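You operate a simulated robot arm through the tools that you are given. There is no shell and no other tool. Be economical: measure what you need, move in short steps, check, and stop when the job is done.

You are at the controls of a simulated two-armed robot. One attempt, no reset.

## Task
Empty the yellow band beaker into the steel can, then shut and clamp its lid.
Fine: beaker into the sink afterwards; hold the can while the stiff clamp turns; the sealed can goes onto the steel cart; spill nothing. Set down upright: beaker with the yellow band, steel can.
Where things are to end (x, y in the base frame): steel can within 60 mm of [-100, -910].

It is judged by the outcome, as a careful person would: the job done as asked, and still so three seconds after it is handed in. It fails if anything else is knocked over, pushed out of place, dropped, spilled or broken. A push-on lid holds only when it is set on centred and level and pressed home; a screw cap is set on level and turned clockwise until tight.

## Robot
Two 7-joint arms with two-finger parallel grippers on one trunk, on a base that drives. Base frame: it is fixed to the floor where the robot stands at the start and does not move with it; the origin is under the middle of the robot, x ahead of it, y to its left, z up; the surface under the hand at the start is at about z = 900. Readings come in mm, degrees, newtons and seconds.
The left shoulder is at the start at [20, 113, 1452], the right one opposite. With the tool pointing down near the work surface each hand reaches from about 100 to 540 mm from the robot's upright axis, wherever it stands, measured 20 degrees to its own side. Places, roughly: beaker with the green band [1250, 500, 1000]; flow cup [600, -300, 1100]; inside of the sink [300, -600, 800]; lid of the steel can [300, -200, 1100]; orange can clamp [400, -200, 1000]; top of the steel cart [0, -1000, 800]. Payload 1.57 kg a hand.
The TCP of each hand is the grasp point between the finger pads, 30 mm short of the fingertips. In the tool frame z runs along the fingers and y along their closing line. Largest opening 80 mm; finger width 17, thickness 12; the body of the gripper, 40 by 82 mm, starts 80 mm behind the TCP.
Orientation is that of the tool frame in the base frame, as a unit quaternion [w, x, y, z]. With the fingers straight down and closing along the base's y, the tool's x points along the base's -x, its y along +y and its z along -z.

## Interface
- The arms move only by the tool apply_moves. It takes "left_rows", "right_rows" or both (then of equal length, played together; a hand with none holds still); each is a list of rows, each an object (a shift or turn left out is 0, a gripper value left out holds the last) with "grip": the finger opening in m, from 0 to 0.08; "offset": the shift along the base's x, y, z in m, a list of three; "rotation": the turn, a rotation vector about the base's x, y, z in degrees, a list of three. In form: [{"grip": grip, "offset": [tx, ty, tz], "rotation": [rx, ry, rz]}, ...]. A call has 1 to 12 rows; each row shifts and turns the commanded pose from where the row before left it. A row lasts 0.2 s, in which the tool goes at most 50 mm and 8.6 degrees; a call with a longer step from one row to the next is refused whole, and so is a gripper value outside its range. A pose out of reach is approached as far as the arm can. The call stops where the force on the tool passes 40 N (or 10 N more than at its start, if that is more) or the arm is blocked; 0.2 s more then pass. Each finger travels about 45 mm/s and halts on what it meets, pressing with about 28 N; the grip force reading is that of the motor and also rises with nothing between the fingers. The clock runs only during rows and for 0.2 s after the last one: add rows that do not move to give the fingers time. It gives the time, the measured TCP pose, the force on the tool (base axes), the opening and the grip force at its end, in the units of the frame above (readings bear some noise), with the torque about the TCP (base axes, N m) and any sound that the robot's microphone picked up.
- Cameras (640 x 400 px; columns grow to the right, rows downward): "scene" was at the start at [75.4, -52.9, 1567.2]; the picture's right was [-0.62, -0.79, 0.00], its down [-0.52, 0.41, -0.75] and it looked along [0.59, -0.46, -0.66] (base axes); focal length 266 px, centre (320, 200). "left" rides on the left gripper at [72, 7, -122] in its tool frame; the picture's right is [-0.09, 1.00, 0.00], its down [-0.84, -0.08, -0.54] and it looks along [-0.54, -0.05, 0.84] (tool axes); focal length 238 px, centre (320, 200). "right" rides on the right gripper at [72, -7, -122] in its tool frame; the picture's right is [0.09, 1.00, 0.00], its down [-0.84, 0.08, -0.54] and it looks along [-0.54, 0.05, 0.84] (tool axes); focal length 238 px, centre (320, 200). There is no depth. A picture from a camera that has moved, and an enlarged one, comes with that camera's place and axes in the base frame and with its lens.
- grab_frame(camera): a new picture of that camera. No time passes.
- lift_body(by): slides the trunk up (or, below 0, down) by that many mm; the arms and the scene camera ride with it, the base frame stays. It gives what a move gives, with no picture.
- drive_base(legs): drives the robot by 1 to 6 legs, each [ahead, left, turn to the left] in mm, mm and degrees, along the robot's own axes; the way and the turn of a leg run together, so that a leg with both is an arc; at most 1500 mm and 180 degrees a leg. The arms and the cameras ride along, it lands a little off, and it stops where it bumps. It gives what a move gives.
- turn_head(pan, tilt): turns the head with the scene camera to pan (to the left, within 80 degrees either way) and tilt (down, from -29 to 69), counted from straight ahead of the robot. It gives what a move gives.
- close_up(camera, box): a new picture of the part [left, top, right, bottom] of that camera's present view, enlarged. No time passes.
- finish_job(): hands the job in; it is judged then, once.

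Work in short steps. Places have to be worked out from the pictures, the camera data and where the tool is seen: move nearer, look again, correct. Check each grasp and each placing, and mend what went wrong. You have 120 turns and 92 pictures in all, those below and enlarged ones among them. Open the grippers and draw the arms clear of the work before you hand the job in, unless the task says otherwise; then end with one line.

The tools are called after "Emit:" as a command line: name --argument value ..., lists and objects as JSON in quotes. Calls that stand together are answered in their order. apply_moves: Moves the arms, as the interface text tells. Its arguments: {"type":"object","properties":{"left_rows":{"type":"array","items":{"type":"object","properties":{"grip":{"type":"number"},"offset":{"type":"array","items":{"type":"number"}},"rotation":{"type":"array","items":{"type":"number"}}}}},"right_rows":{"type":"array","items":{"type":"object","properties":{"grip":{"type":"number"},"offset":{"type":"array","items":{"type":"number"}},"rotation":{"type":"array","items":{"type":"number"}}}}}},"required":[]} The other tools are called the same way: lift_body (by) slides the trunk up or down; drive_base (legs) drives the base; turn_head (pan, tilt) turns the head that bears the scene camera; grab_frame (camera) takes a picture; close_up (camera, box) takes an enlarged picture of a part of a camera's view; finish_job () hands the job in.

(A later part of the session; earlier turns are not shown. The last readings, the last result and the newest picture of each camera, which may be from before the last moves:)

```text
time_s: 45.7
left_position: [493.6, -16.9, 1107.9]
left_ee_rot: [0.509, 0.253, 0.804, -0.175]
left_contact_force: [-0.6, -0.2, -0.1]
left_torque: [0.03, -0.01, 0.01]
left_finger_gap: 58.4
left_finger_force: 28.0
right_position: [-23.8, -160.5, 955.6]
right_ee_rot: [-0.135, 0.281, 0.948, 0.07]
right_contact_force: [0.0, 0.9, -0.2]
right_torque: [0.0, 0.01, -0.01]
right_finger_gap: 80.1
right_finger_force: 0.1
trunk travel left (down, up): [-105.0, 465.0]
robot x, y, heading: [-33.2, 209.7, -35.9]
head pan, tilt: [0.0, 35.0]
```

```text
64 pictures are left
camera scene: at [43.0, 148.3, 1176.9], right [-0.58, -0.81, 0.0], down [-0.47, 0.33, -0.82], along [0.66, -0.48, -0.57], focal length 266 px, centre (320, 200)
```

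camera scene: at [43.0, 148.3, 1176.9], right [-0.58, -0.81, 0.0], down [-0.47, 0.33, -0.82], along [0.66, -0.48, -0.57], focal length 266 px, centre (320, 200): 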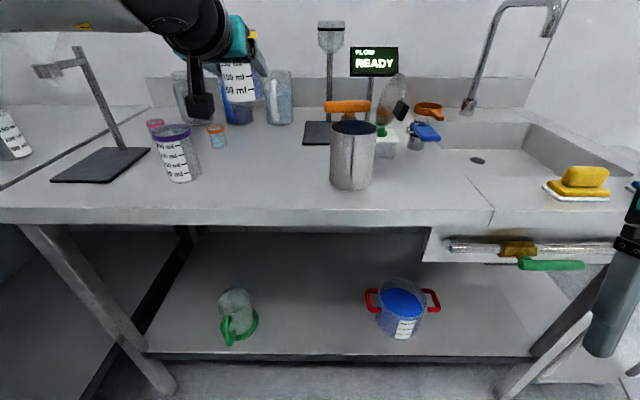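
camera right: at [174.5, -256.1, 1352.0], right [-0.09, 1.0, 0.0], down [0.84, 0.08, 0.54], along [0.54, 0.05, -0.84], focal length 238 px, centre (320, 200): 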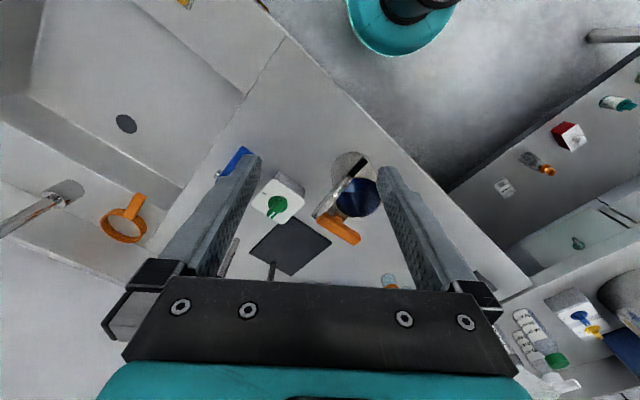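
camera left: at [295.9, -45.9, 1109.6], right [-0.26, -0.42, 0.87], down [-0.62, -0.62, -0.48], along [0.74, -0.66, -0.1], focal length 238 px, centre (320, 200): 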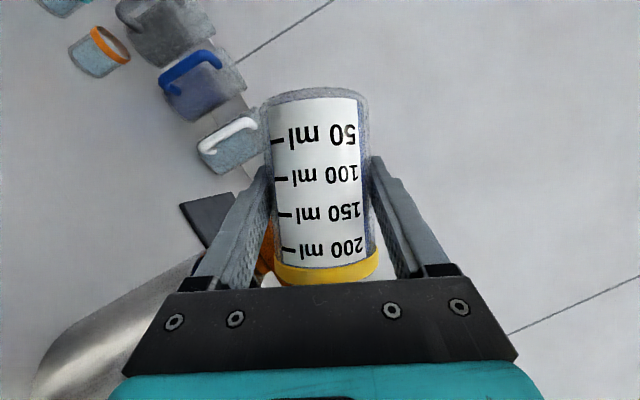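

Beaker is empty and nothing spilled. I set it back on the counter for now (it will be regrasped from above for the sink), correcting the ~1° roll.

Emit:
apply_moves --left_rows '[{"rotation": [0.8, -0.6, 0], "offset": [0.008, 0.011, -0.02]}, {"offset": [0, 0, -0.035]}, {"offset": [0, 0, -0.035]}, {"offset": [0, 0, -0.035]}, {"offset": [0, 0, -0.02]}, {"offset": [0, 0, -0.006]}, {}]'

Emit:
grab_frame --camera "left"

```text
time_s: 47.3
left_position: [500.6, -4.4, 958.9]
left_ee_rot: [0.51, 0.259, 0.803, -0.166]
left_contact_force: [0.3, -0.2, -1.2]
left_torque: [-0.03, 0.03, -0.01]
left_finger_gap: 58.5
left_finger_force: 28.1
right_position: [-23.5, -160.7, 955.6]
right_ee_rot: [-0.134, 0.281, 0.948, 0.07]
right_contact_force: [0.5, 0.6, 0.6]
right_torque: [-0.02, 0.01, 0.01]
right_finger_gap: 80.0
right_finger_force: 0.1
trunk travel left (down, up): [-105.0, 465.0]
robot x, y, heading: [-39.2, 208.6, -36.0]
head pan, tilt: [0.0, 35.0]
```

```text
63 pictures are left
camera left: at [391.0, 83.7, 943.9], right [0.62, 0.78, 0.08], down [-0.15, 0.02, 0.99], along [0.77, -0.62, 0.13], focal length 238 px, centre (320, 200)
```

left: 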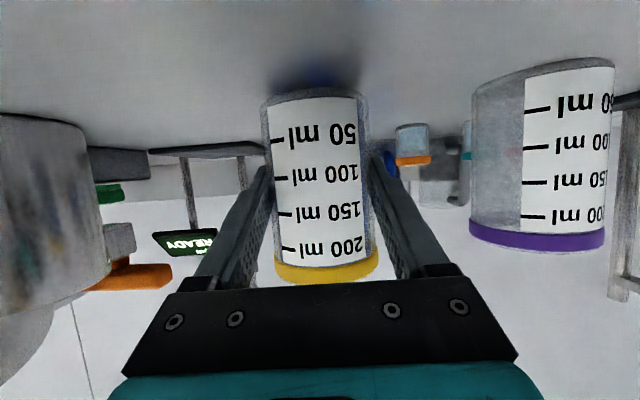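

Beaker is just above the counter. Lower in 2 mm steps until contact, then open.

Emit:
apply_moves --left_rows '[{"offset": [0, 0, -0.002]}, {"offset": [0, 0, -0.002]}, {"offset": [0, 0, -0.001]}, {}]'

```text
time_s: 48.3
left_position: [502.2, -5.9, 952.0]
left_ee_rot: [0.511, 0.259, 0.803, -0.167]
left_contact_force: [-0.1, -0.4, -0.3]
left_torque: [0.01, -0.03, 0.02]
left_finger_gap: 58.3
left_finger_force: 28.4
right_position: [-24.3, -161.0, 956.4]
right_ee_rot: [-0.135, 0.28, 0.948, 0.071]
right_contact_force: [-0.3, -0.3, 0.1]
right_torque: [0.0, 0.02, 0.0]
right_finger_gap: 80.0
right_finger_force: 0.1
trunk travel left (down, up): [-105.0, 465.0]
robot x, y, heading: [-34.0, 202.4, -35.9]
head pan, tilt: [0.0, 35.0]
```

Emit:
apply_moves --left_rows '[{"offset": [0, 0, -0.0015]}, {}]'

```text
time_s: 48.9
left_position: [501.1, -5.3, 951.1]
left_ee_rot: [0.511, 0.26, 0.802, -0.168]
left_contact_force: [0.4, -0.2, 2.2]
left_torque: [0.07, -0.05, 0.01]
left_finger_gap: 58.5
left_finger_force: 28.0
right_position: [-22.8, -161.6, 954.7]
right_ee_rot: [-0.135, 0.281, 0.948, 0.07]
right_contact_force: [0.5, -0.2, 0.0]
right_torque: [0.02, 0.0, 0.0]
right_finger_gap: 79.9
right_finger_force: 0.1
trunk travel left (down, up): [-105.0, 465.0]
robot x, y, heading: [-36.3, 204.2, -35.8]
head pan, tilt: [0.0, 35.0]
```

Contact felt (2 N up). Open and back straight out.

Emit:
apply_moves --left_rows '[{"grip": 0.08}, {"grip": 0.08}, {"grip": 0.08}, {"offset": [-0.016, 0.0116, 0]}, {"offset": [-0.03, 0.022, 0]}, {"offset": [-0.03, 0.022, 0]}, {"offset": [-0.03, 0.022, 0.01]}]'

Emit:
grab_frame --camera "scene"

Emit:
close_up --camera "scene" --box '[310, 60, 450, 200]'

```text
time_s: 50.5
left_position: [398.7, 66.2, 964.1]
left_ee_rot: [0.51, 0.259, 0.803, -0.166]
left_contact_force: [0.3, 1.4, 1.1]
left_torque: [-0.03, -0.02, 0.01]
left_finger_gap: 80.2
left_finger_force: 0.1
left hand out of reach, approached as far as the arm can: row 7
right_position: [-22.8, -161.8, 955.0]
right_ee_rot: [-0.134, 0.281, 0.948, 0.071]
right_contact_force: [0.7, 0.1, 0.6]
right_torque: [-0.01, 0.02, 0.0]
right_finger_gap: 80.2
right_finger_force: 0.0
trunk travel left (down, up): [-105.0, 465.0]
robot x, y, heading: [-37.2, 207.2, -35.7]
head pan, tilt: [0.0, 35.0]
```

```text
62 pictures are left
camera scene: at [42.9, 147.8, 1176.9], right [-0.58, -0.81, 0.0], down [-0.47, 0.34, -0.82], along [0.66, -0.48, -0.57], focal length 266 px, centre (320, 200)
```

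scene: 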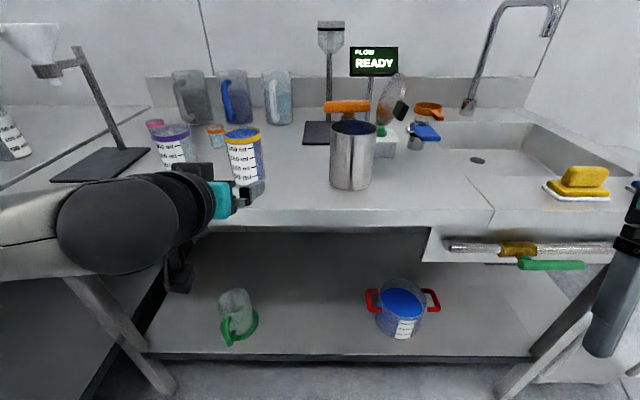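

```text
2.86 times, centred on (380, 130) of scene
camera zoom: at [42.9, 147.8, 1176.9], right [-0.58, -0.81, 0.0], down [-0.47, 0.34, -0.82], along [0.66, -0.48, -0.57], focal length 761 px, centre (149, 400)
```

zoom: 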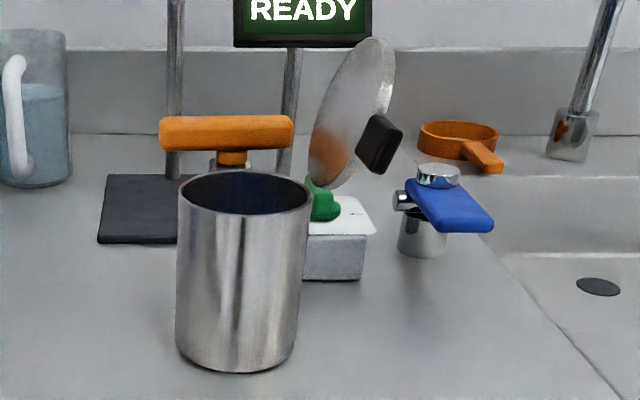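

Beaker stands free. Now I need to know the can's exact diameter versus my 80 mm opening: bring the left hand in front of the can and look.

Emit:
apply_moves --left_rows '[{"offset": [-0.018, -0.0342, 0]}, {"offset": [-0.021, -0.0342, 0]}, {"offset": [-0.021, -0.0342, 0]}, {"offset": [-0.021, -0.0342, 0]}, {"offset": [-0.021, -0.0342, 0]}]'

Emit:
grab_frame --camera "left"

Emit:
close_up --camera "scene" --box '[150, 80, 290, 200]'

```text
time_s: 51.7
left_position: [298.2, -105.2, 962.4]
left_ee_rot: [0.51, 0.259, 0.803, -0.166]
left_contact_force: [-0.5, -0.1, 0.4]
left_torque: [-0.02, -0.02, -0.01]
left_finger_gap: 80.0
left_finger_force: 0.1
right_position: [-23.0, -161.2, 954.8]
right_ee_rot: [-0.134, 0.28, 0.948, 0.07]
right_contact_force: [0.3, -0.1, 0.2]
right_torque: [0.01, -0.01, 0.04]
right_finger_gap: 80.2
right_finger_force: 0.1
trunk travel left (down, up): [-105.0, 465.0]
robot x, y, heading: [-35.8, 203.9, -35.6]
head pan, tilt: [0.0, 35.0]
```

```text
60 pictures are left
camera left: at [188.5, -15.6, 948.7], right [0.62, 0.78, 0.08], down [-0.15, 0.02, 0.99], along [0.77, -0.62, 0.13], focal length 238 px, centre (320, 200)
```

left: 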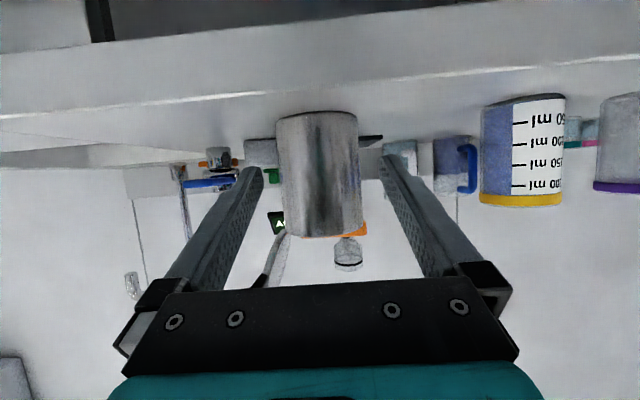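

```text
3.33 times, centred on (220, 140) of scene
camera zoom: at [42.5, 147.9, 1176.9], right [-0.58, -0.81, 0.0], down [-0.47, 0.34, -0.82], along [0.66, -0.48, -0.57], focal length 888 px, centre (653, 400)
```

zoom: 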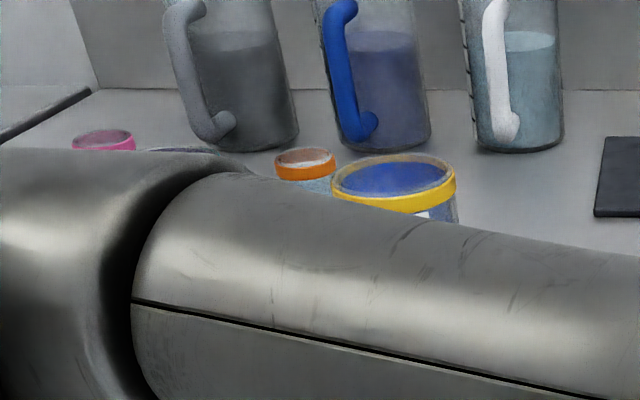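

The can measures ≈82 mm – wider than my grip, so I'll have to hold it by its tab/clamp parts. Zoom for details of clamp, lid and beaker.

Emit:
close_up --camera "left" --box '[230, 90, 410, 290]'

Emit:
close_up --camera "left" --box '[450, 80, 640, 220]'

```text
2.00 times, centred on (320, 190) of left
camera zoom: at [188.5, -15.6, 948.7], right [0.62, 0.78, 0.08], down [-0.15, 0.02, 0.99], along [0.77, -0.62, 0.13], focal length 477 px, centre (320, 220)
```

zoom: 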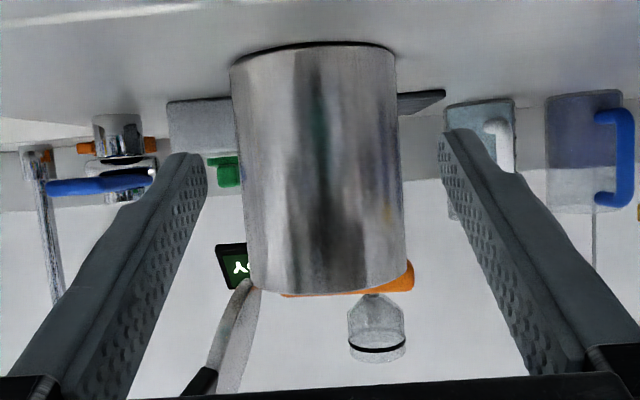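

```text
2.86 times, centred on (545, 150) of left
camera zoom: at [188.5, -15.6, 948.7], right [0.62, 0.78, 0.08], down [-0.15, 0.02, 0.99], along [0.77, -0.62, 0.13], focal length 681 px, centre (-323, 343)
```

zoom: 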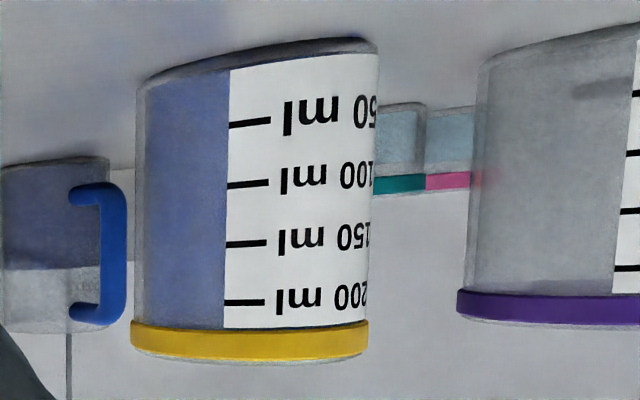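

The beaker only has a blue film (no level) – empty. The can is borderline ≈78–80 mm; I'll try gripping it low on the body from the front-left (tool yawed 45°), which leaves tab, clamp and lid free. First reposition the hand.

Emit:
apply_moves --left_rows '[{"offset": [0.022, 0.0183, -0.005]}, {"offset": [0.022, 0.0183, -0.005]}, {"offset": [0.022, 0.0183, -0.005]}, {"rotation": [0, 0, -7.5]}, {"rotation": [0, 0, -7.5]}, {"rotation": [0, 0, -7.5]}, {"rotation": [0, 0, -7.5]}, {"rotation": [0, 0, -7.5]}, {"rotation": [0, 0, -7.5]}]'

Emit:
grab_frame --camera "left"

```text
time_s: 53.7
left_position: [364.0, -48.1, 946.1]
left_ee_rot: [0.407, 0.547, 0.642, -0.351]
left_contact_force: [0.8, 0.3, 0.7]
left_torque: [0.01, 0.03, -0.01]
left_finger_gap: 80.1
left_finger_force: 0.0
right_position: [-23.1, -160.5, 954.7]
right_ee_rot: [-0.135, 0.281, 0.948, 0.07]
right_contact_force: [-0.2, -1.2, -0.4]
right_torque: [0.0, 0.0, -0.03]
right_finger_gap: 80.1
right_finger_force: 0.0
trunk travel left (down, up): [-105.0, 465.0]
robot x, y, heading: [-35.9, 202.4, -36.0]
head pan, tilt: [0.0, 35.0]
```

```text
56 pictures are left
camera left: at [349.5, 92.6, 933.1], right [0.99, 0.12, 0.08], down [-0.09, 0.12, 0.99], along [0.11, -0.99, 0.13], focal length 238 px, centre (320, 200)
```

left: 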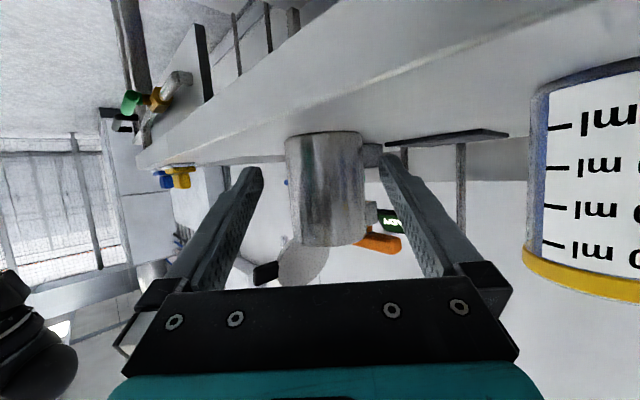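

Base needs to be closer for the right hand to reach the clamp from above. Raise the trunk (hands rise clear), then drive 140 mm forward, and pitch the left tool 25° further down.

Emit:
lift_body --by 150

Emit:
drive_base --legs '[[140, 0, 0]]'

Emit:
apply_moves --left_rows '[{"rotation": [6.2, 0.98, 0], "offset": [-0.016, 0.03, 0.01]}, {"rotation": [6.2, 0.98, 0], "offset": [-0.03, 0.022, 0]}, {"rotation": [6.2, 0.98, 0], "offset": [-0.03, 0.022, 0]}, {"rotation": [6.2, 0.98, 0], "offset": [-0.03, 0.022, 0]}]' --right_rows '[{"offset": [0.02, -0.015, 0.02]}, {"offset": [0.02, -0.015, 0.02]}, {"offset": [0.02, -0.015, 0.02]}, {"offset": [0.02, -0.015, 0.02]}]'

Emit:
grab_frame --camera "scene"

```text
time_s: 55.4
left_position: [363.9, -48.4, 1096.6]
left_ee_rot: [0.407, 0.547, 0.642, -0.349]
left_contact_force: [0.2, 0.4, -0.3]
left_torque: [-0.02, 0.01, -0.01]
left_finger_gap: 79.9
left_finger_force: 0.0
right_position: [-23.1, -160.4, 1105.2]
right_ee_rot: [-0.135, 0.28, 0.948, 0.071]
right_contact_force: [0.3, 0.0, 0.1]
right_torque: [0.01, 0.0, 0.02]
right_finger_gap: 80.2
right_finger_force: 0.1
trunk travel left (down, up): [-255.0, 315.0]
robot x, y, heading: [-36.0, 203.5, -36.1]
head pan, tilt: [0.0, 35.0]
```

```text
time_s: 56.8
left_position: [476.9, -131.5, 1095.6]
left_ee_rot: [0.406, 0.548, 0.641, -0.35]
left_contact_force: [0.3, -0.3, 0.2]
left_torque: [0.02, 0.01, 0.0]
left_finger_gap: 80.0
left_finger_force: 0.0
right_position: [88.2, -242.6, 1106.4]
right_ee_rot: [-0.135, 0.283, 0.947, 0.071]
right_contact_force: [0.0, 0.4, 0.0]
right_torque: [-0.05, 0.04, -0.02]
right_finger_gap: 79.9
right_finger_force: 0.1
trunk travel left (down, up): [-255.0, 315.0]
robot x, y, heading: [77.4, 121.7, -35.9]
head pan, tilt: [0.0, 35.0]
```

```text
time_s: 57.8
left_position: [369.8, -33.9, 1106.6]
left_ee_rot: [0.257, 0.611, 0.715, -0.222]
left_contact_force: [0.3, 0.4, -0.3]
left_torque: [0.0, 0.0, 0.0]
left_finger_gap: 79.7
left_finger_force: 0.1
right_position: [165.1, -301.7, 1186.5]
right_ee_rot: [-0.135, 0.282, 0.947, 0.071]
right_contact_force: [0.2, -0.5, -0.2]
right_torque: [-0.01, 0.01, 0.02]
right_finger_gap: 80.0
right_finger_force: 0.1
trunk travel left (down, up): [-255.0, 315.0]
robot x, y, heading: [77.6, 123.9, -36.1]
head pan, tilt: [0.0, 35.0]
```

```text
55 pictures are left
camera scene: at [155.1, 66.7, 1326.9], right [-0.59, -0.81, 0.0], down [-0.46, 0.34, -0.82], along [0.66, -0.48, -0.57], focal length 266 px, centre (320, 200)
```

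scene: 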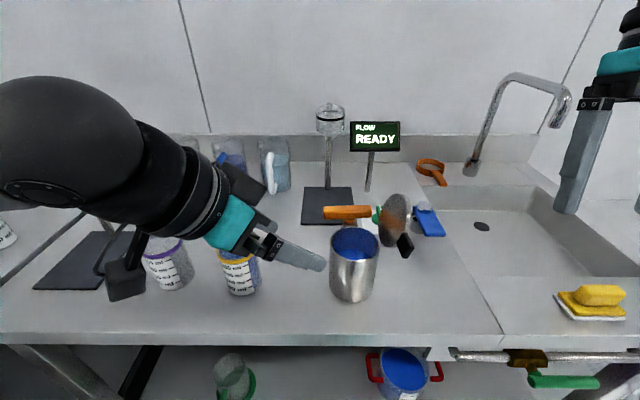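

Both arms are clear; the can now holds the blue liquid. Move the left hand onto its 50° approach line to the can and look.

Emit:
apply_moves --left_rows '[{"offset": [0.0, -0.025, -0.026]}, {"offset": [0.0, -0.025, -0.026]}]'

Emit:
grab_frame --camera "left"

Emit:
close_up --camera "scene" --box '[280, 170, 460, 320]'

```text
time_s: 58.4
left_position: [369.7, -85.3, 1053.7]
left_ee_rot: [0.258, 0.611, 0.715, -0.223]
left_contact_force: [-0.2, 0.1, 0.3]
left_torque: [0.0, -0.01, -0.02]
left_finger_gap: 79.9
left_finger_force: 0.1
right_position: [165.1, -302.5, 1186.1]
right_ee_rot: [-0.135, 0.283, 0.947, 0.071]
right_contact_force: [0.2, -0.1, 0.6]
right_torque: [0.03, -0.05, 0.03]
right_finger_gap: 80.0
right_finger_force: 0.0
trunk travel left (down, up): [-255.0, 315.0]
robot x, y, heading: [75.9, 125.7, -36.2]
head pan, tilt: [0.0, 35.0]
```

```text
54 pictures are left
camera left: at [356.0, 47.8, 1101.6], right [0.99, 0.09, 0.06], down [-0.03, -0.3, 0.95], along [0.1, -0.95, -0.3], focal length 238 px, centre (320, 200)
```

left: 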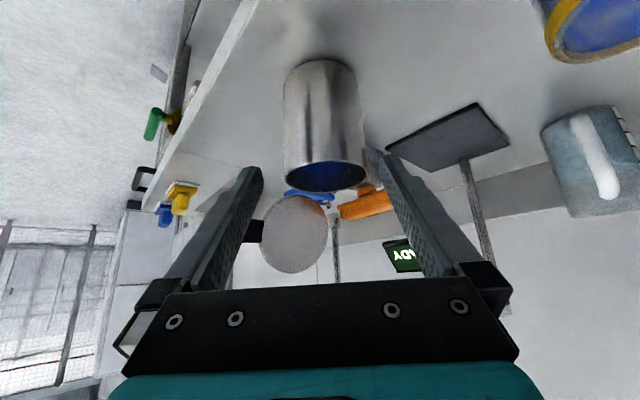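

```text
2.67 times, centred on (370, 245) of scene
camera zoom: at [154.9, 66.3, 1326.9], right [-0.59, -0.81, 0.0], down [-0.46, 0.34, -0.82], along [0.66, -0.48, -0.57], focal length 711 px, centre (187, 80)
```

zoom: 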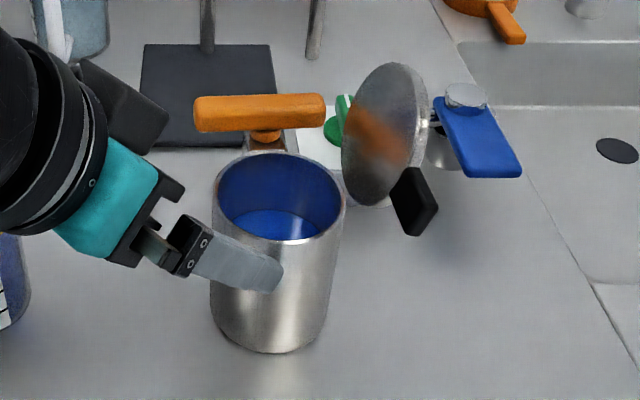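

Zoom on the left view to measure the can's centring between the fingers.

Emit:
close_up --camera "left" --box '[210, 50, 430, 250]'

```text
2.00 times, centred on (320, 150) of left
camera zoom: at [356.0, 47.8, 1101.6], right [0.99, 0.09, 0.06], down [-0.03, -0.3, 0.95], along [0.1, -0.95, -0.3], focal length 477 px, centre (320, 300)
```

zoom: 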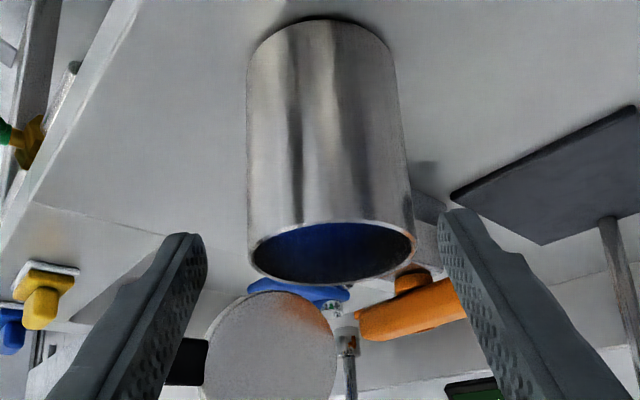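

To settle whether 80 mm fits, I hover the fingertips just over the rim so gap and rim can be compared at equal depth.

Emit:
apply_moves --left_rows '[{"offset": [0.006, -0.031, 0.0]}, {"offset": [0.006, -0.031, -0.001]}]'

Emit:
close_up --camera "left" --box '[210, 70, 430, 270]'

```text
time_s: 59.0
left_position: [382.5, -148.4, 1052.6]
left_ee_rot: [0.256, 0.611, 0.715, -0.223]
left_contact_force: [0.9, 0.4, 0.0]
left_torque: [0.0, 0.02, 0.01]
left_finger_gap: 80.1
left_finger_force: 0.1
right_position: [163.9, -302.8, 1185.5]
right_ee_rot: [-0.135, 0.283, 0.947, 0.071]
right_contact_force: [0.7, 0.2, -0.4]
right_torque: [0.06, -0.01, -0.06]
right_finger_gap: 79.9
right_finger_force: 0.0
trunk travel left (down, up): [-255.0, 315.0]
robot x, y, heading: [76.3, 125.7, -35.9]
head pan, tilt: [0.0, 35.0]
```

```text
2.00 times, centred on (320, 170) of left
camera zoom: at [368.4, -13.9, 1100.1], right [0.99, 0.09, 0.06], down [-0.03, -0.3, 0.95], along [0.1, -0.95, -0.3], focal length 477 px, centre (320, 260)
```

zoom: 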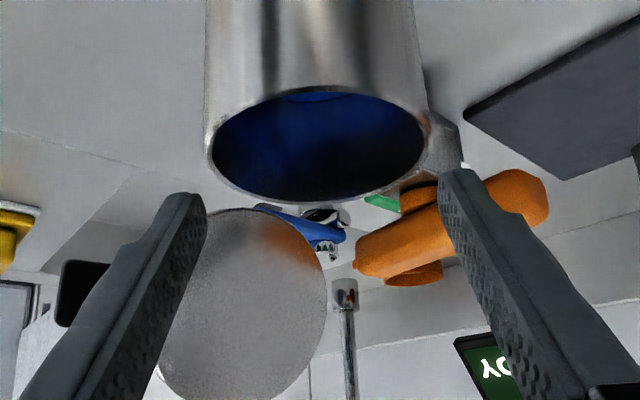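

The rim is ≈81 mm: not graspable. So I'll hold by the lid's tab and the clamp bar instead. Retract the left hand, level the right hand and bring it above the lid's top edge, fingers 40 mm apart to straddle it.

Emit:
apply_moves --left_rows '[{"offset": [-0.005, 0.031, 0.035]}, {"offset": [-0.005, 0.031, 0.035]}, {"offset": [0.0, 0.04, 0.02]}, {"offset": [0.0, 0.04, 0.0]}, {"offset": [0.0, 0.03, 0.0]}, {}, {}, {}]' --right_rows '[{"rotation": [-4.2, -4.1, -0.8], "grip": 0.04}, {"rotation": [-4.2, -4.1, -0.8]}, {"rotation": [-4.2, -4.1, -0.8]}, {"offset": [0.036, 0.014, -0.007]}, {"offset": [0.036, 0.014, -0.007]}, {"offset": [0.036, 0.014, -0.007]}, {"offset": [0.036, 0.014, -0.007]}, {"offset": [0.036, 0.014, -0.007]}]'

Emit:
grab_frame --camera "right"

Emit:
grab_frame --camera "scene"

```text
time_s: 60.8
left_position: [386.0, 19.1, 1152.3]
left_ee_rot: [0.257, 0.61, 0.716, -0.223]
left_contact_force: [0.6, -0.6, -0.6]
left_torque: [-0.01, 0.05, 0.01]
left_finger_gap: 79.8
left_finger_force: 0.1
left hand out of reach, approached as far as the arm can: row 4, 5
right_position: [347.9, -231.8, 1151.1]
right_ee_rot: [0.0, 0.306, 0.952, -0.001]
right_contact_force: [0.4, -0.2, -0.3]
right_torque: [0.01, 0.0, 0.01]
right_finger_gap: 39.9
right_finger_force: 0.1
trunk travel left (down, up): [-255.0, 315.0]
robot x, y, heading: [76.2, 125.2, -36.3]
head pan, tilt: [0.0, 35.0]
```

```text
50 pictures are left
camera right: at [284.6, -194.4, 1273.2], right [0.51, 0.86, 0.0], down [0.72, -0.42, 0.54], along [0.47, -0.28, -0.84], focal length 238 px, centre (320, 200)
```

right: 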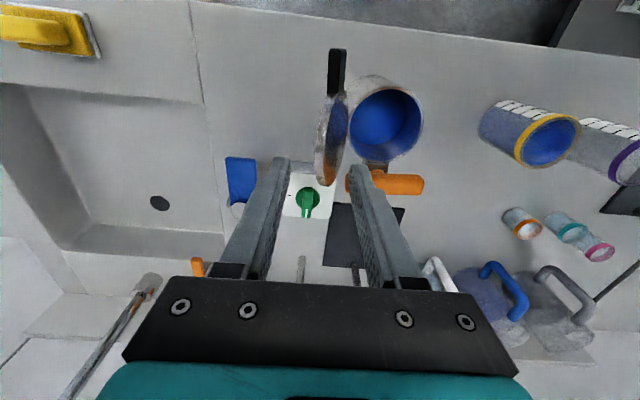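

```text
49 pictures are left
camera scene: at [155.5, 67.0, 1326.9], right [-0.59, -0.81, 0.0], down [-0.46, 0.34, -0.82], along [0.66, -0.48, -0.57], focal length 266 px, centre (320, 200)
```

scene: 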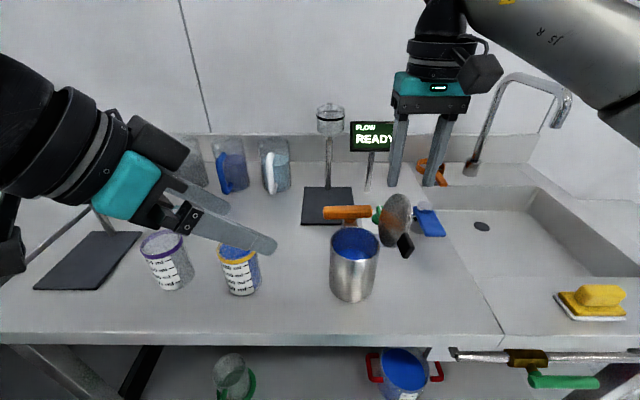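

Check beaker content and lid from this overhead view.

Emit:
close_up --camera "right" --box '[440, 70, 640, 200]'

Emit:
close_up --camera "right" --box '[270, 30, 440, 220]'

```text
3.08 times, centred on (540, 135) of right
camera zoom: at [284.6, -194.4, 1273.2], right [0.51, 0.86, 0.0], down [0.72, -0.42, 0.54], along [0.47, -0.28, -0.84], focal length 733 px, centre (-357, 400)
```

zoom: 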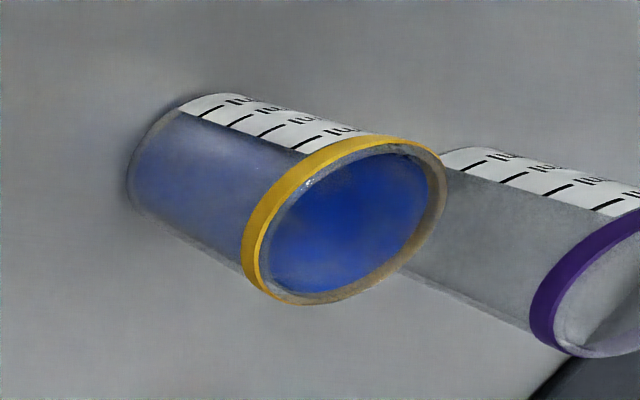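

```text
2.11 times, centred on (355, 125) of right
camera zoom: at [284.6, -194.4, 1273.2], right [0.51, 0.86, 0.0], down [0.72, -0.42, 0.54], along [0.47, -0.28, -0.84], focal length 502 px, centre (246, 358)
```

zoom: 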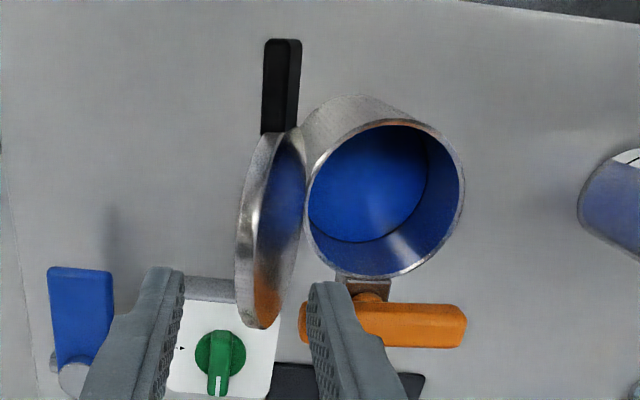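

Lid centre confirmed (X'≈417, Y'≈28 in counter-aligned axes), leaning ~20° outward. Descend so the fingers straddle its top edge.

Emit:
apply_moves --right_rows '[{"offset": [0, 0, -0.02]}, {"offset": [0, 0, -0.02]}, {"offset": [0, 0, -0.012]}]'

Emit:
close_up --camera "scene" --box '[300, 100, 500, 300]'

```text
time_s: 61.6
left_position: [385.4, 18.6, 1152.2]
left_ee_rot: [0.257, 0.611, 0.715, -0.223]
left_contact_force: [0.4, 0.2, 0.1]
left_torque: [0.02, 0.01, -0.01]
left_finger_gap: 79.9
left_finger_force: 0.0
right_position: [347.5, -231.4, 1098.7]
right_ee_rot: [0.0, 0.305, 0.952, -0.001]
right_contact_force: [1.2, -0.1, -0.3]
right_torque: [0.03, 0.05, -0.03]
right_finger_gap: 39.6
right_finger_force: 0.0
trunk travel left (down, up): [-255.0, 315.0]
robot x, y, heading: [75.8, 127.3, -36.2]
head pan, tilt: [0.0, 35.0]
```

```text
2.00 times, centred on (400, 200) of scene
camera zoom: at [154.8, 66.6, 1326.9], right [-0.59, -0.81, 0.0], down [-0.46, 0.34, -0.82], along [0.66, -0.48, -0.57], focal length 533 px, centre (160, 200)
```

zoom: 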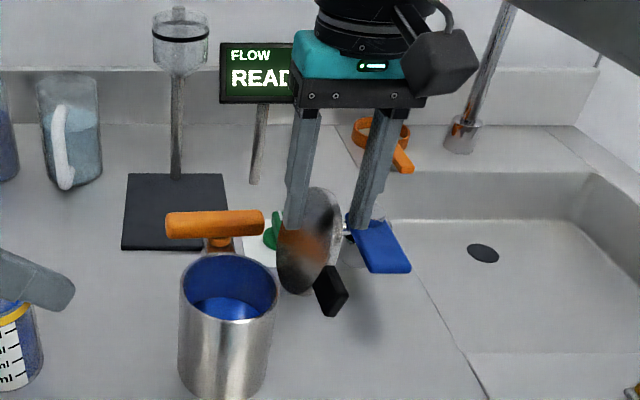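

Fingers straddle the lid. Guide it over in an arc toward the can.

Emit:
apply_moves --right_rows '[{"offset": [0.0071, 0.0097, 0.002]}, {"offset": [0.0076, 0.0105, 0.002]}, {"offset": [0.0065, 0.0089, -0.002]}, {"offset": [0.0065, 0.0089, -0.002]}, {}]'

Emit:
close_up --camera "scene" --box '[300, 100, 500, 300]'

```text
time_s: 62.8
left_position: [385.0, 17.7, 1152.5]
left_ee_rot: [0.256, 0.611, 0.715, -0.223]
left_contact_force: [-0.6, 0.5, 0.6]
left_torque: [0.01, -0.01, 0.0]
left_finger_gap: 80.0
left_finger_force: 0.0
right_position: [375.1, -193.7, 1099.8]
right_ee_rot: [0.0, 0.305, 0.952, -0.001]
right_contact_force: [0.5, -0.1, 1.5]
right_torque: [0.0, 0.0, 0.0]
right_finger_gap: 39.8
right_finger_force: 0.0
trunk travel left (down, up): [-255.0, 315.0]
robot x, y, heading: [79.2, 126.0, -35.7]
head pan, tilt: [0.0, 35.0]
```

```text
2.00 times, centred on (400, 200) of scene
camera zoom: at [154.8, 66.6, 1326.9], right [-0.59, -0.81, 0.0], down [-0.46, 0.34, -0.82], along [0.66, -0.48, -0.57], focal length 533 px, centre (160, 200)
```

zoom: 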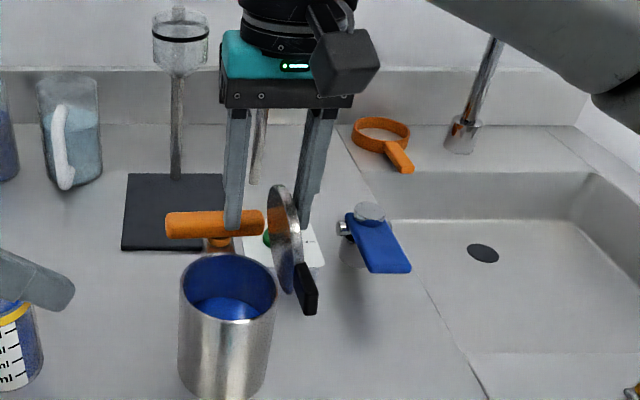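

Lid is following, now about vertical. Continue the arc.

Emit:
apply_moves --right_rows '[{"offset": [0.0059, 0.0081, -0.003]}, {"offset": [0.0059, 0.0081, -0.004]}, {"offset": [0.0059, 0.0081, -0.005]}, {"offset": [0.0035, 0.0049, -0.006]}, {}]'

Emit:
close_up --camera "scene" --box '[300, 100, 500, 300]'

```text
time_s: 64.0
left_position: [385.1, 16.5, 1151.6]
left_ee_rot: [0.256, 0.611, 0.715, -0.223]
left_contact_force: [-0.2, -0.7, -0.3]
left_torque: [0.01, 0.0, -0.03]
left_finger_gap: 79.9
left_finger_force: 0.0
right_position: [394.6, -165.2, 1080.0]
right_ee_rot: [0.001, 0.305, 0.952, 0.0]
right_contact_force: [0.1, -0.3, -0.3]
right_torque: [0.01, -0.01, 0.02]
right_finger_gap: 40.0
right_finger_force: 0.1
trunk travel left (down, up): [-255.0, 315.0]
robot x, y, heading: [76.7, 125.9, -36.0]
head pan, tilt: [0.0, 35.0]
```

```text
2.00 times, centred on (400, 200) of scene
camera zoom: at [154.8, 66.6, 1326.9], right [-0.59, -0.81, 0.0], down [-0.46, 0.34, -0.82], along [0.66, -0.48, -0.57], focal length 533 px, centre (160, 200)
```

zoom: 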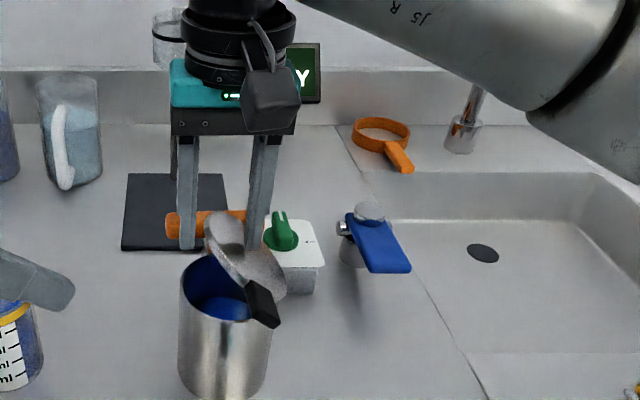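

The lid leans over at ~45° against the left finger. Continue left and down to let it settle.

Emit:
apply_moves --right_rows '[{"offset": [0.0035, 0.0049, -0.006]}, {"offset": [0.0035, 0.0049, -0.006]}, {"offset": [0.0035, 0.0049, -0.004]}, {"offset": [0.0035, 0.0049, 0]}, {"offset": [0.0035, 0.0049, 0]}, {}]'

Emit:
close_up --camera "scene" --box '[300, 100, 500, 300]'

```text
time_s: 65.4
left_position: [386.1, 17.7, 1152.9]
left_ee_rot: [0.257, 0.611, 0.715, -0.223]
left_contact_force: [-0.4, 0.2, -0.2]
left_torque: [-0.02, 0.01, 0.02]
left_finger_gap: 80.2
left_finger_force: 0.0
right_position: [413.8, -139.8, 1064.8]
right_ee_rot: [0.001, 0.307, 0.952, -0.002]
right_contact_force: [-0.2, -0.6, 0.6]
right_torque: [-0.01, 0.01, 0.01]
right_finger_gap: 40.0
right_finger_force: 0.0
trunk travel left (down, up): [-255.0, 315.0]
robot x, y, heading: [73.6, 128.1, -36.1]
head pan, tilt: [0.0, 35.0]
```

```text
2.00 times, centred on (400, 200) of scene
camera zoom: at [154.8, 66.6, 1326.9], right [-0.59, -0.81, 0.0], down [-0.46, 0.34, -0.82], along [0.66, -0.48, -0.57], focal length 533 px, centre (160, 200)
```

zoom: 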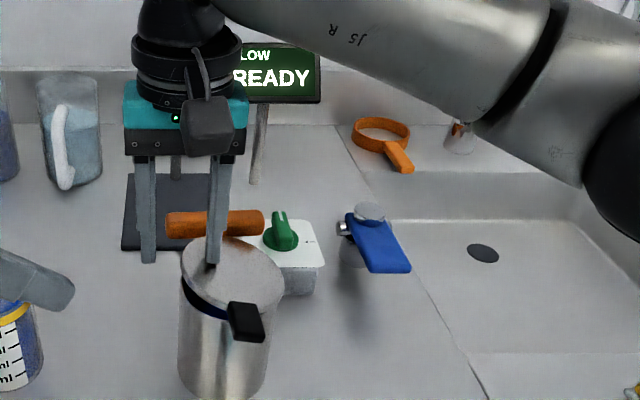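

Lid is almost down, resting slightly open. Lift, close the fingers, move over the lid and press it down gently.

Emit:
apply_moves --right_rows '[{"offset": [0, 0, 0.03]}, {"offset": [-0.0106, -0.0078, 0], "grip": 0.0}, {"offset": [-0.0106, -0.0078, 0]}, {"offset": [0, 0, -0.01]}, {"offset": [0, 0, -0.01]}, {"offset": [0, 0, -0.005]}, {"offset": [0, 0, -0.005]}, {"offset": [0, 0, -0.005]}, {"offset": [0, 0, -0.003]}]'

Emit:
close_up --camera "scene" --box '[300, 100, 500, 300]'

```text
time_s: 67.4
left_position: [386.0, 17.8, 1152.7]
left_ee_rot: [0.256, 0.611, 0.715, -0.223]
left_contact_force: [-0.5, 0.2, -0.2]
left_torque: [0.04, 0.04, 0.01]
left_finger_gap: 80.3
left_finger_force: 0.1
right_position: [391.4, -155.3, 1056.7]
right_ee_rot: [0.001, 0.305, 0.952, 0.0]
right_contact_force: [-0.1, 0.6, 0.1]
right_torque: [-0.04, 0.01, 0.0]
right_finger_gap: 0.0
right_finger_force: 21.4
trunk travel left (down, up): [-255.0, 315.0]
robot x, y, heading: [77.6, 121.3, -36.0]
head pan, tilt: [0.0, 35.0]
```

```text
2.00 times, centred on (400, 200) of scene
camera zoom: at [154.8, 66.6, 1326.9], right [-0.59, -0.81, 0.0], down [-0.46, 0.34, -0.82], along [0.66, -0.48, -0.57], focal length 533 px, centre (160, 200)
```

zoom: 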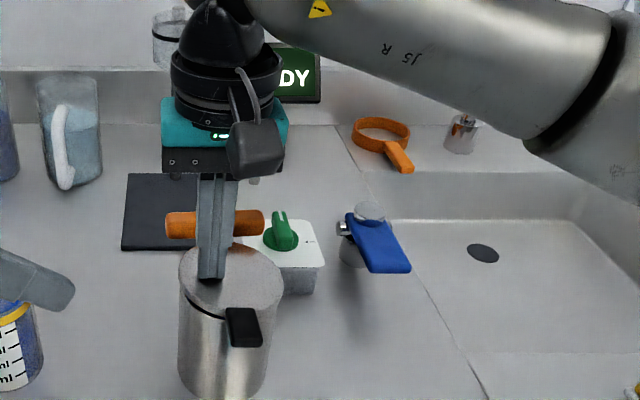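

Nearly closed; keep pressing in 2 mm steps watching the force.

Emit:
apply_moves --right_rows '[{"offset": [0, 0, -0.002]}, {"offset": [0, 0, -0.002]}, {"offset": [0, 0, -0.002]}, {"offset": [0, 0, -0.002]}]'

```text
time_s: 68.4
left_position: [386.3, 18.3, 1153.5]
left_ee_rot: [0.256, 0.611, 0.715, -0.223]
left_contact_force: [-0.9, 1.2, 0.3]
left_torque: [-0.02, -0.01, 0.03]
left_finger_gap: 80.2
left_finger_force: 0.0
right_position: [392.3, -155.7, 1049.5]
right_ee_rot: [0.001, 0.306, 0.952, -0.001]
right_contact_force: [-0.6, -0.8, 2.4]
right_torque: [0.01, 0.04, -0.04]
right_finger_gap: 0.0
right_finger_force: 21.7
trunk travel left (down, up): [-255.0, 315.0]
robot x, y, heading: [74.5, 122.9, -36.1]
head pan, tilt: [0.0, 35.0]
```

Emit:
apply_moves --right_rows '[{"offset": [0, 0, -0.0015]}, {"offset": [0, 0, -0.0015]}]'

Emit:
close_up --camera "scene" --box '[320, 190, 440, 310]'

```text
time_s: 69.0
left_position: [384.1, 18.7, 1152.5]
left_ee_rot: [0.258, 0.61, 0.715, -0.222]
left_contact_force: [0.3, -0.2, 0.1]
left_torque: [0.02, 0.0, -0.02]
left_finger_gap: 80.0
left_finger_force: 0.0
right_position: [391.8, -155.4, 1049.3]
right_ee_rot: [0.004, 0.306, 0.952, -0.001]
right_contact_force: [0.3, 0.0, 19.0]
right_torque: [0.05, 0.07, 0.05]
right_finger_gap: 0.0
right_finger_force: 21.5
trunk travel left (down, up): [-255.0, 315.0]
robot x, y, heading: [76.0, 125.4, -35.5]
head pan, tilt: [0.0, 35.0]
```

```text
3.33 times, centred on (380, 250) of scene
camera zoom: at [153.9, 67.4, 1327.2], right [-0.59, -0.81, 0.0], down [-0.46, 0.34, -0.82], along [0.66, -0.48, -0.57], focal length 888 px, centre (120, 33)
```

zoom: 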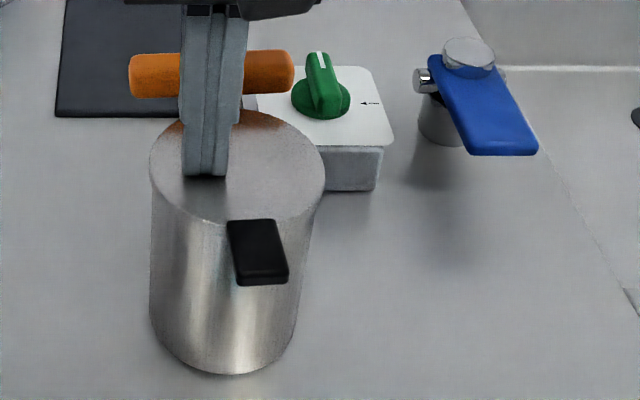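

Lid pressed home with 19 N, top at z≈1019, level. Now raise the right hand, yaw it 90° and hover over the orange clamp bar for a look.

Emit:
apply_moves --right_rows '[{"offset": [0, 0, 0.045]}, {"offset": [0.004, -0.0049, 0.045], "rotation": [0, 0, 8.2], "grip": 0.05}, {"offset": [0.004, -0.0049, 0], "rotation": [0, 0, 8.2]}, {"offset": [0.004, -0.0049, 0], "rotation": [0, 0, 8.2]}, {"offset": [0.004, -0.0049, 0], "rotation": [0, 0, 8.2]}, {"offset": [0.004, -0.0049, 0], "rotation": [0, 0, 8.2]}, {"offset": [0.004, -0.0049, 0], "rotation": [0, 0, 8.2]}, {"offset": [0.004, -0.0049, 0], "rotation": [0, 0, 8.2]}, {"offset": [0.004, -0.0049, 0], "rotation": [0, 0, 8.2]}, {"offset": [0.004, -0.0049, 0], "rotation": [0, 0, 8.2]}, {"offset": [0.004, -0.0049, 0], "rotation": [0, 0, 8.2]}, {"offset": [0.004, -0.0049, 0], "rotation": [0, 0, 8.0]}]'

Emit:
grab_frame --camera "right"

Emit:
close_up --camera "scene" --box '[300, 160, 460, 310]'

```text
time_s: 71.6
left_position: [384.6, 17.9, 1153.2]
left_ee_rot: [0.256, 0.611, 0.715, -0.223]
left_contact_force: [-0.2, -0.1, 0.6]
left_torque: [-0.01, 0.01, -0.01]
left_finger_gap: 79.7
left_finger_force: 0.1
right_position: [392.6, -103.2, 1136.1]
right_ee_rot: [0.002, -0.282, 0.959, 0.01]
right_contact_force: [-0.2, -0.1, -0.2]
right_torque: [0.0, -0.02, -0.02]
right_finger_gap: 49.9
right_finger_force: 0.1
right hand out of reach, approached as far as the arm can: row 8, 9, 10, 11, 12
trunk travel left (down, up): [-255.0, 315.0]
robot x, y, heading: [77.2, 123.6, -36.0]
head pan, tilt: [0.0, 35.0]
```

```text
40 pictures are left
camera right: at [334.8, -151.5, 1258.1], right [-0.61, 0.79, 0.02], down [0.66, 0.51, 0.55], along [0.42, 0.35, -0.84], focal length 238 px, centre (320, 200)
```

right: 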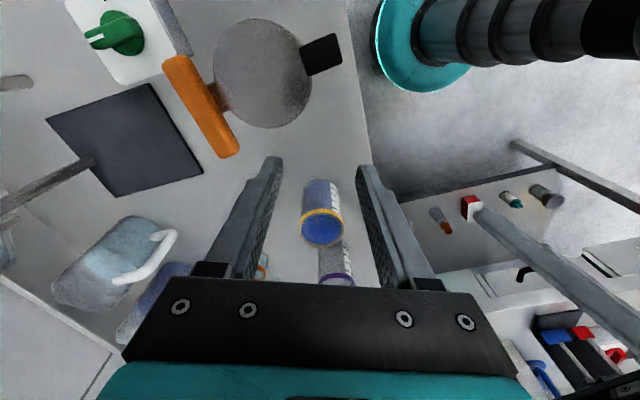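

```text
2.67 times, centred on (380, 235) of scene
camera zoom: at [154.4, 66.4, 1326.9], right [-0.59, -0.81, 0.0], down [-0.46, 0.34, -0.82], along [0.66, -0.48, -0.57], focal length 711 px, centre (160, 107)
```

zoom: 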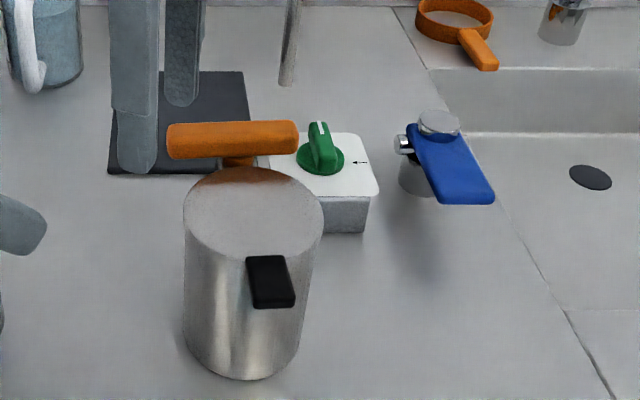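

Right wrist can't yaw that far, so I swap roles: left hand will turn the clamp, right hand will hold the tab. Shift the base 100 mm right and re-orient both hands up high.

Emit:
drive_base --legs '[[0, -100, 0]]'

Emit:
apply_moves --left_rows '[{"offset": [0.006, 0.008, 0.01], "rotation": [7.9, 1.25, 0]}, {"offset": [0.012, 0.016, 0.01], "rotation": [7.9, 1.25, 0]}, {"offset": [0.018, 0.024, 0], "rotation": [7.9, 1.25, 0]}, {"offset": [0.018, 0.024, 0], "rotation": [7.9, 1.25, 0]}, {"offset": [0.018, 0.024, 0], "rotation": [7.9, 1.25, 0]}, {"rotation": [0, 0, 8.4]}, {"rotation": [0, 0, 8.4]}, {"rotation": [0, 0, 8.4]}, {"rotation": [0, 0, 8.4]}, {"rotation": [0, 0, 8.4]}]' --right_rows '[{"offset": [-0.008, -0.008, 0.0], "rotation": [0, 0, -7.65]}, {"offset": [-0.008, -0.008, 0.0], "rotation": [0, 0, -7.65]}, {"offset": [-0.008, -0.008, 0.0], "rotation": [0, 0, -7.65]}, {"offset": [-0.008, -0.008, 0.0], "rotation": [0, 0, -7.65]}, {"offset": [-0.008, -0.008, 0.0], "rotation": [0, 0, -7.65]}, {"offset": [-0.008, -0.008, 0.0], "rotation": [0, 0, -7.65]}, {"offset": [-0.008, -0.008, 0.0], "rotation": [0, 0, -7.65]}, {"offset": [-0.008, -0.008, 0.0], "rotation": [0, 0, -7.65]}, {"offset": [-0.008, -0.008, 0.0], "rotation": [0, 0, -7.65]}, {}]'

Emit:
apply_moves --left_rows '[{"rotation": [0, 0, 8.5]}, {"rotation": [0, 0, 8.5]}, {"rotation": [0, 0, 8.5]}, {"rotation": [0, 0, 8.5]}, {"rotation": [0, 0, 8.5]}, {"rotation": [0, 0, 8.5]}, {"rotation": [0, 0, 8.5]}, {"rotation": [0, 0, 8.5]}, {"rotation": [0, 0, 8.5]}, {"rotation": [0, 0, 8.5]}, {"rotation": [0, 0, 8.5]}]'

```text
time_s: 72.7
left_position: [325.7, -62.5, 1152.3]
left_ee_rot: [0.257, 0.61, 0.716, -0.222]
left_contact_force: [0.3, 0.3, -0.8]
left_torque: [0.02, -0.01, 0.0]
left_finger_gap: 80.2
left_finger_force: 0.1
right_position: [334.0, -185.0, 1136.3]
right_ee_rot: [0.003, -0.281, 0.96, 0.01]
right_contact_force: [0.1, 0.1, -0.4]
right_torque: [0.01, 0.0, -0.01]
right_finger_gap: 49.9
right_finger_force: 0.0
trunk travel left (down, up): [-255.0, 315.0]
robot x, y, heading: [17.8, 41.4, -36.3]
head pan, tilt: [0.0, 35.0]
```

```text
time_s: 74.9
left_position: [398.7, 35.1, 1172.4]
left_ee_rot: [-0.003, 0.33, 0.944, -0.002]
left_contact_force: [0.2, 0.0, 0.3]
left_torque: [0.0, 0.01, 0.01]
left_finger_gap: 80.0
left_finger_force: 0.2
right_position: [262.5, -257.6, 1135.9]
right_ee_rot: [0.006, 0.311, 0.95, 0.008]
right_contact_force: [-0.9, 0.3, -0.9]
right_torque: [-0.02, 0.02, 0.01]
right_finger_gap: 50.2
right_finger_force: 0.1
trunk travel left (down, up): [-255.0, 315.0]
robot x, y, heading: [16.8, 46.6, -35.7]
head pan, tilt: [0.0, 35.0]
```

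```text
time_s: 77.3
left_position: [398.6, 34.1, 1172.5]
left_ee_rot: [-0.001, -0.461, 0.888, -0.002]
left_contact_force: [0.0, 0.1, 0.2]
left_torque: [-0.03, 0.02, 0.0]
left_finger_gap: 80.0
left_finger_force: 0.0
right_position: [262.0, -258.4, 1135.5]
right_ee_rot: [0.005, 0.31, 0.951, 0.008]
right_contact_force: [-0.4, 0.2, -1.1]
right_torque: [0.05, 0.0, 0.05]
right_finger_gap: 49.8
right_finger_force: 0.0
trunk travel left (down, up): [-255.0, 315.0]
robot x, y, heading: [15.2, 50.0, -35.9]
head pan, tilt: [0.0, 35.0]
```

Left hand is now yawed +90° and down. Pitch the right hand (60° down, leaning back) and bring it in front of/above the tab.

Emit:
apply_moves --right_rows '[{"offset": [0.0122, 0.0334, -0.012], "rotation": [-4.4, -6.07, 0]}, {"offset": [0.0122, 0.0334, -0.012], "rotation": [-4.4, -6.07, 0]}, {"offset": [0.0122, 0.0334, -0.012], "rotation": [-4.4, -6.07, 0]}, {"offset": [0.0122, 0.0334, -0.012], "rotation": [-4.4, -6.07, 0]}]'

Emit:
grab_frame --camera "right"

```text
time_s: 78.3
left_position: [400.1, 35.5, 1172.4]
left_ee_rot: [-0.001, -0.46, 0.888, -0.003]
left_contact_force: [0.0, -0.4, -0.6]
left_torque: [0.01, -0.02, 0.02]
left_finger_gap: 80.1
left_finger_force: 0.1
right_position: [310.5, -124.1, 1089.6]
right_ee_rot: [0.253, 0.298, 0.918, -0.072]
right_contact_force: [-0.1, 0.6, 0.2]
right_torque: [-0.01, 0.01, 0.0]
right_finger_gap: 50.1
right_finger_force: 0.1
trunk travel left (down, up): [-255.0, 315.0]
robot x, y, heading: [23.1, 43.6, -36.2]
head pan, tilt: [0.0, 35.0]
```

```text
38 pictures are left
camera right: at [205.4, -57.1, 1158.1], right [0.52, 0.86, -0.03], down [0.4, -0.21, 0.89], along [0.76, -0.47, -0.45], focal length 238 px, centre (320, 200)
```

right: 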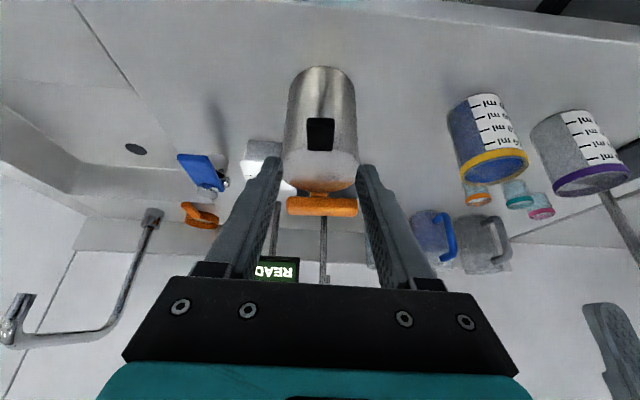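

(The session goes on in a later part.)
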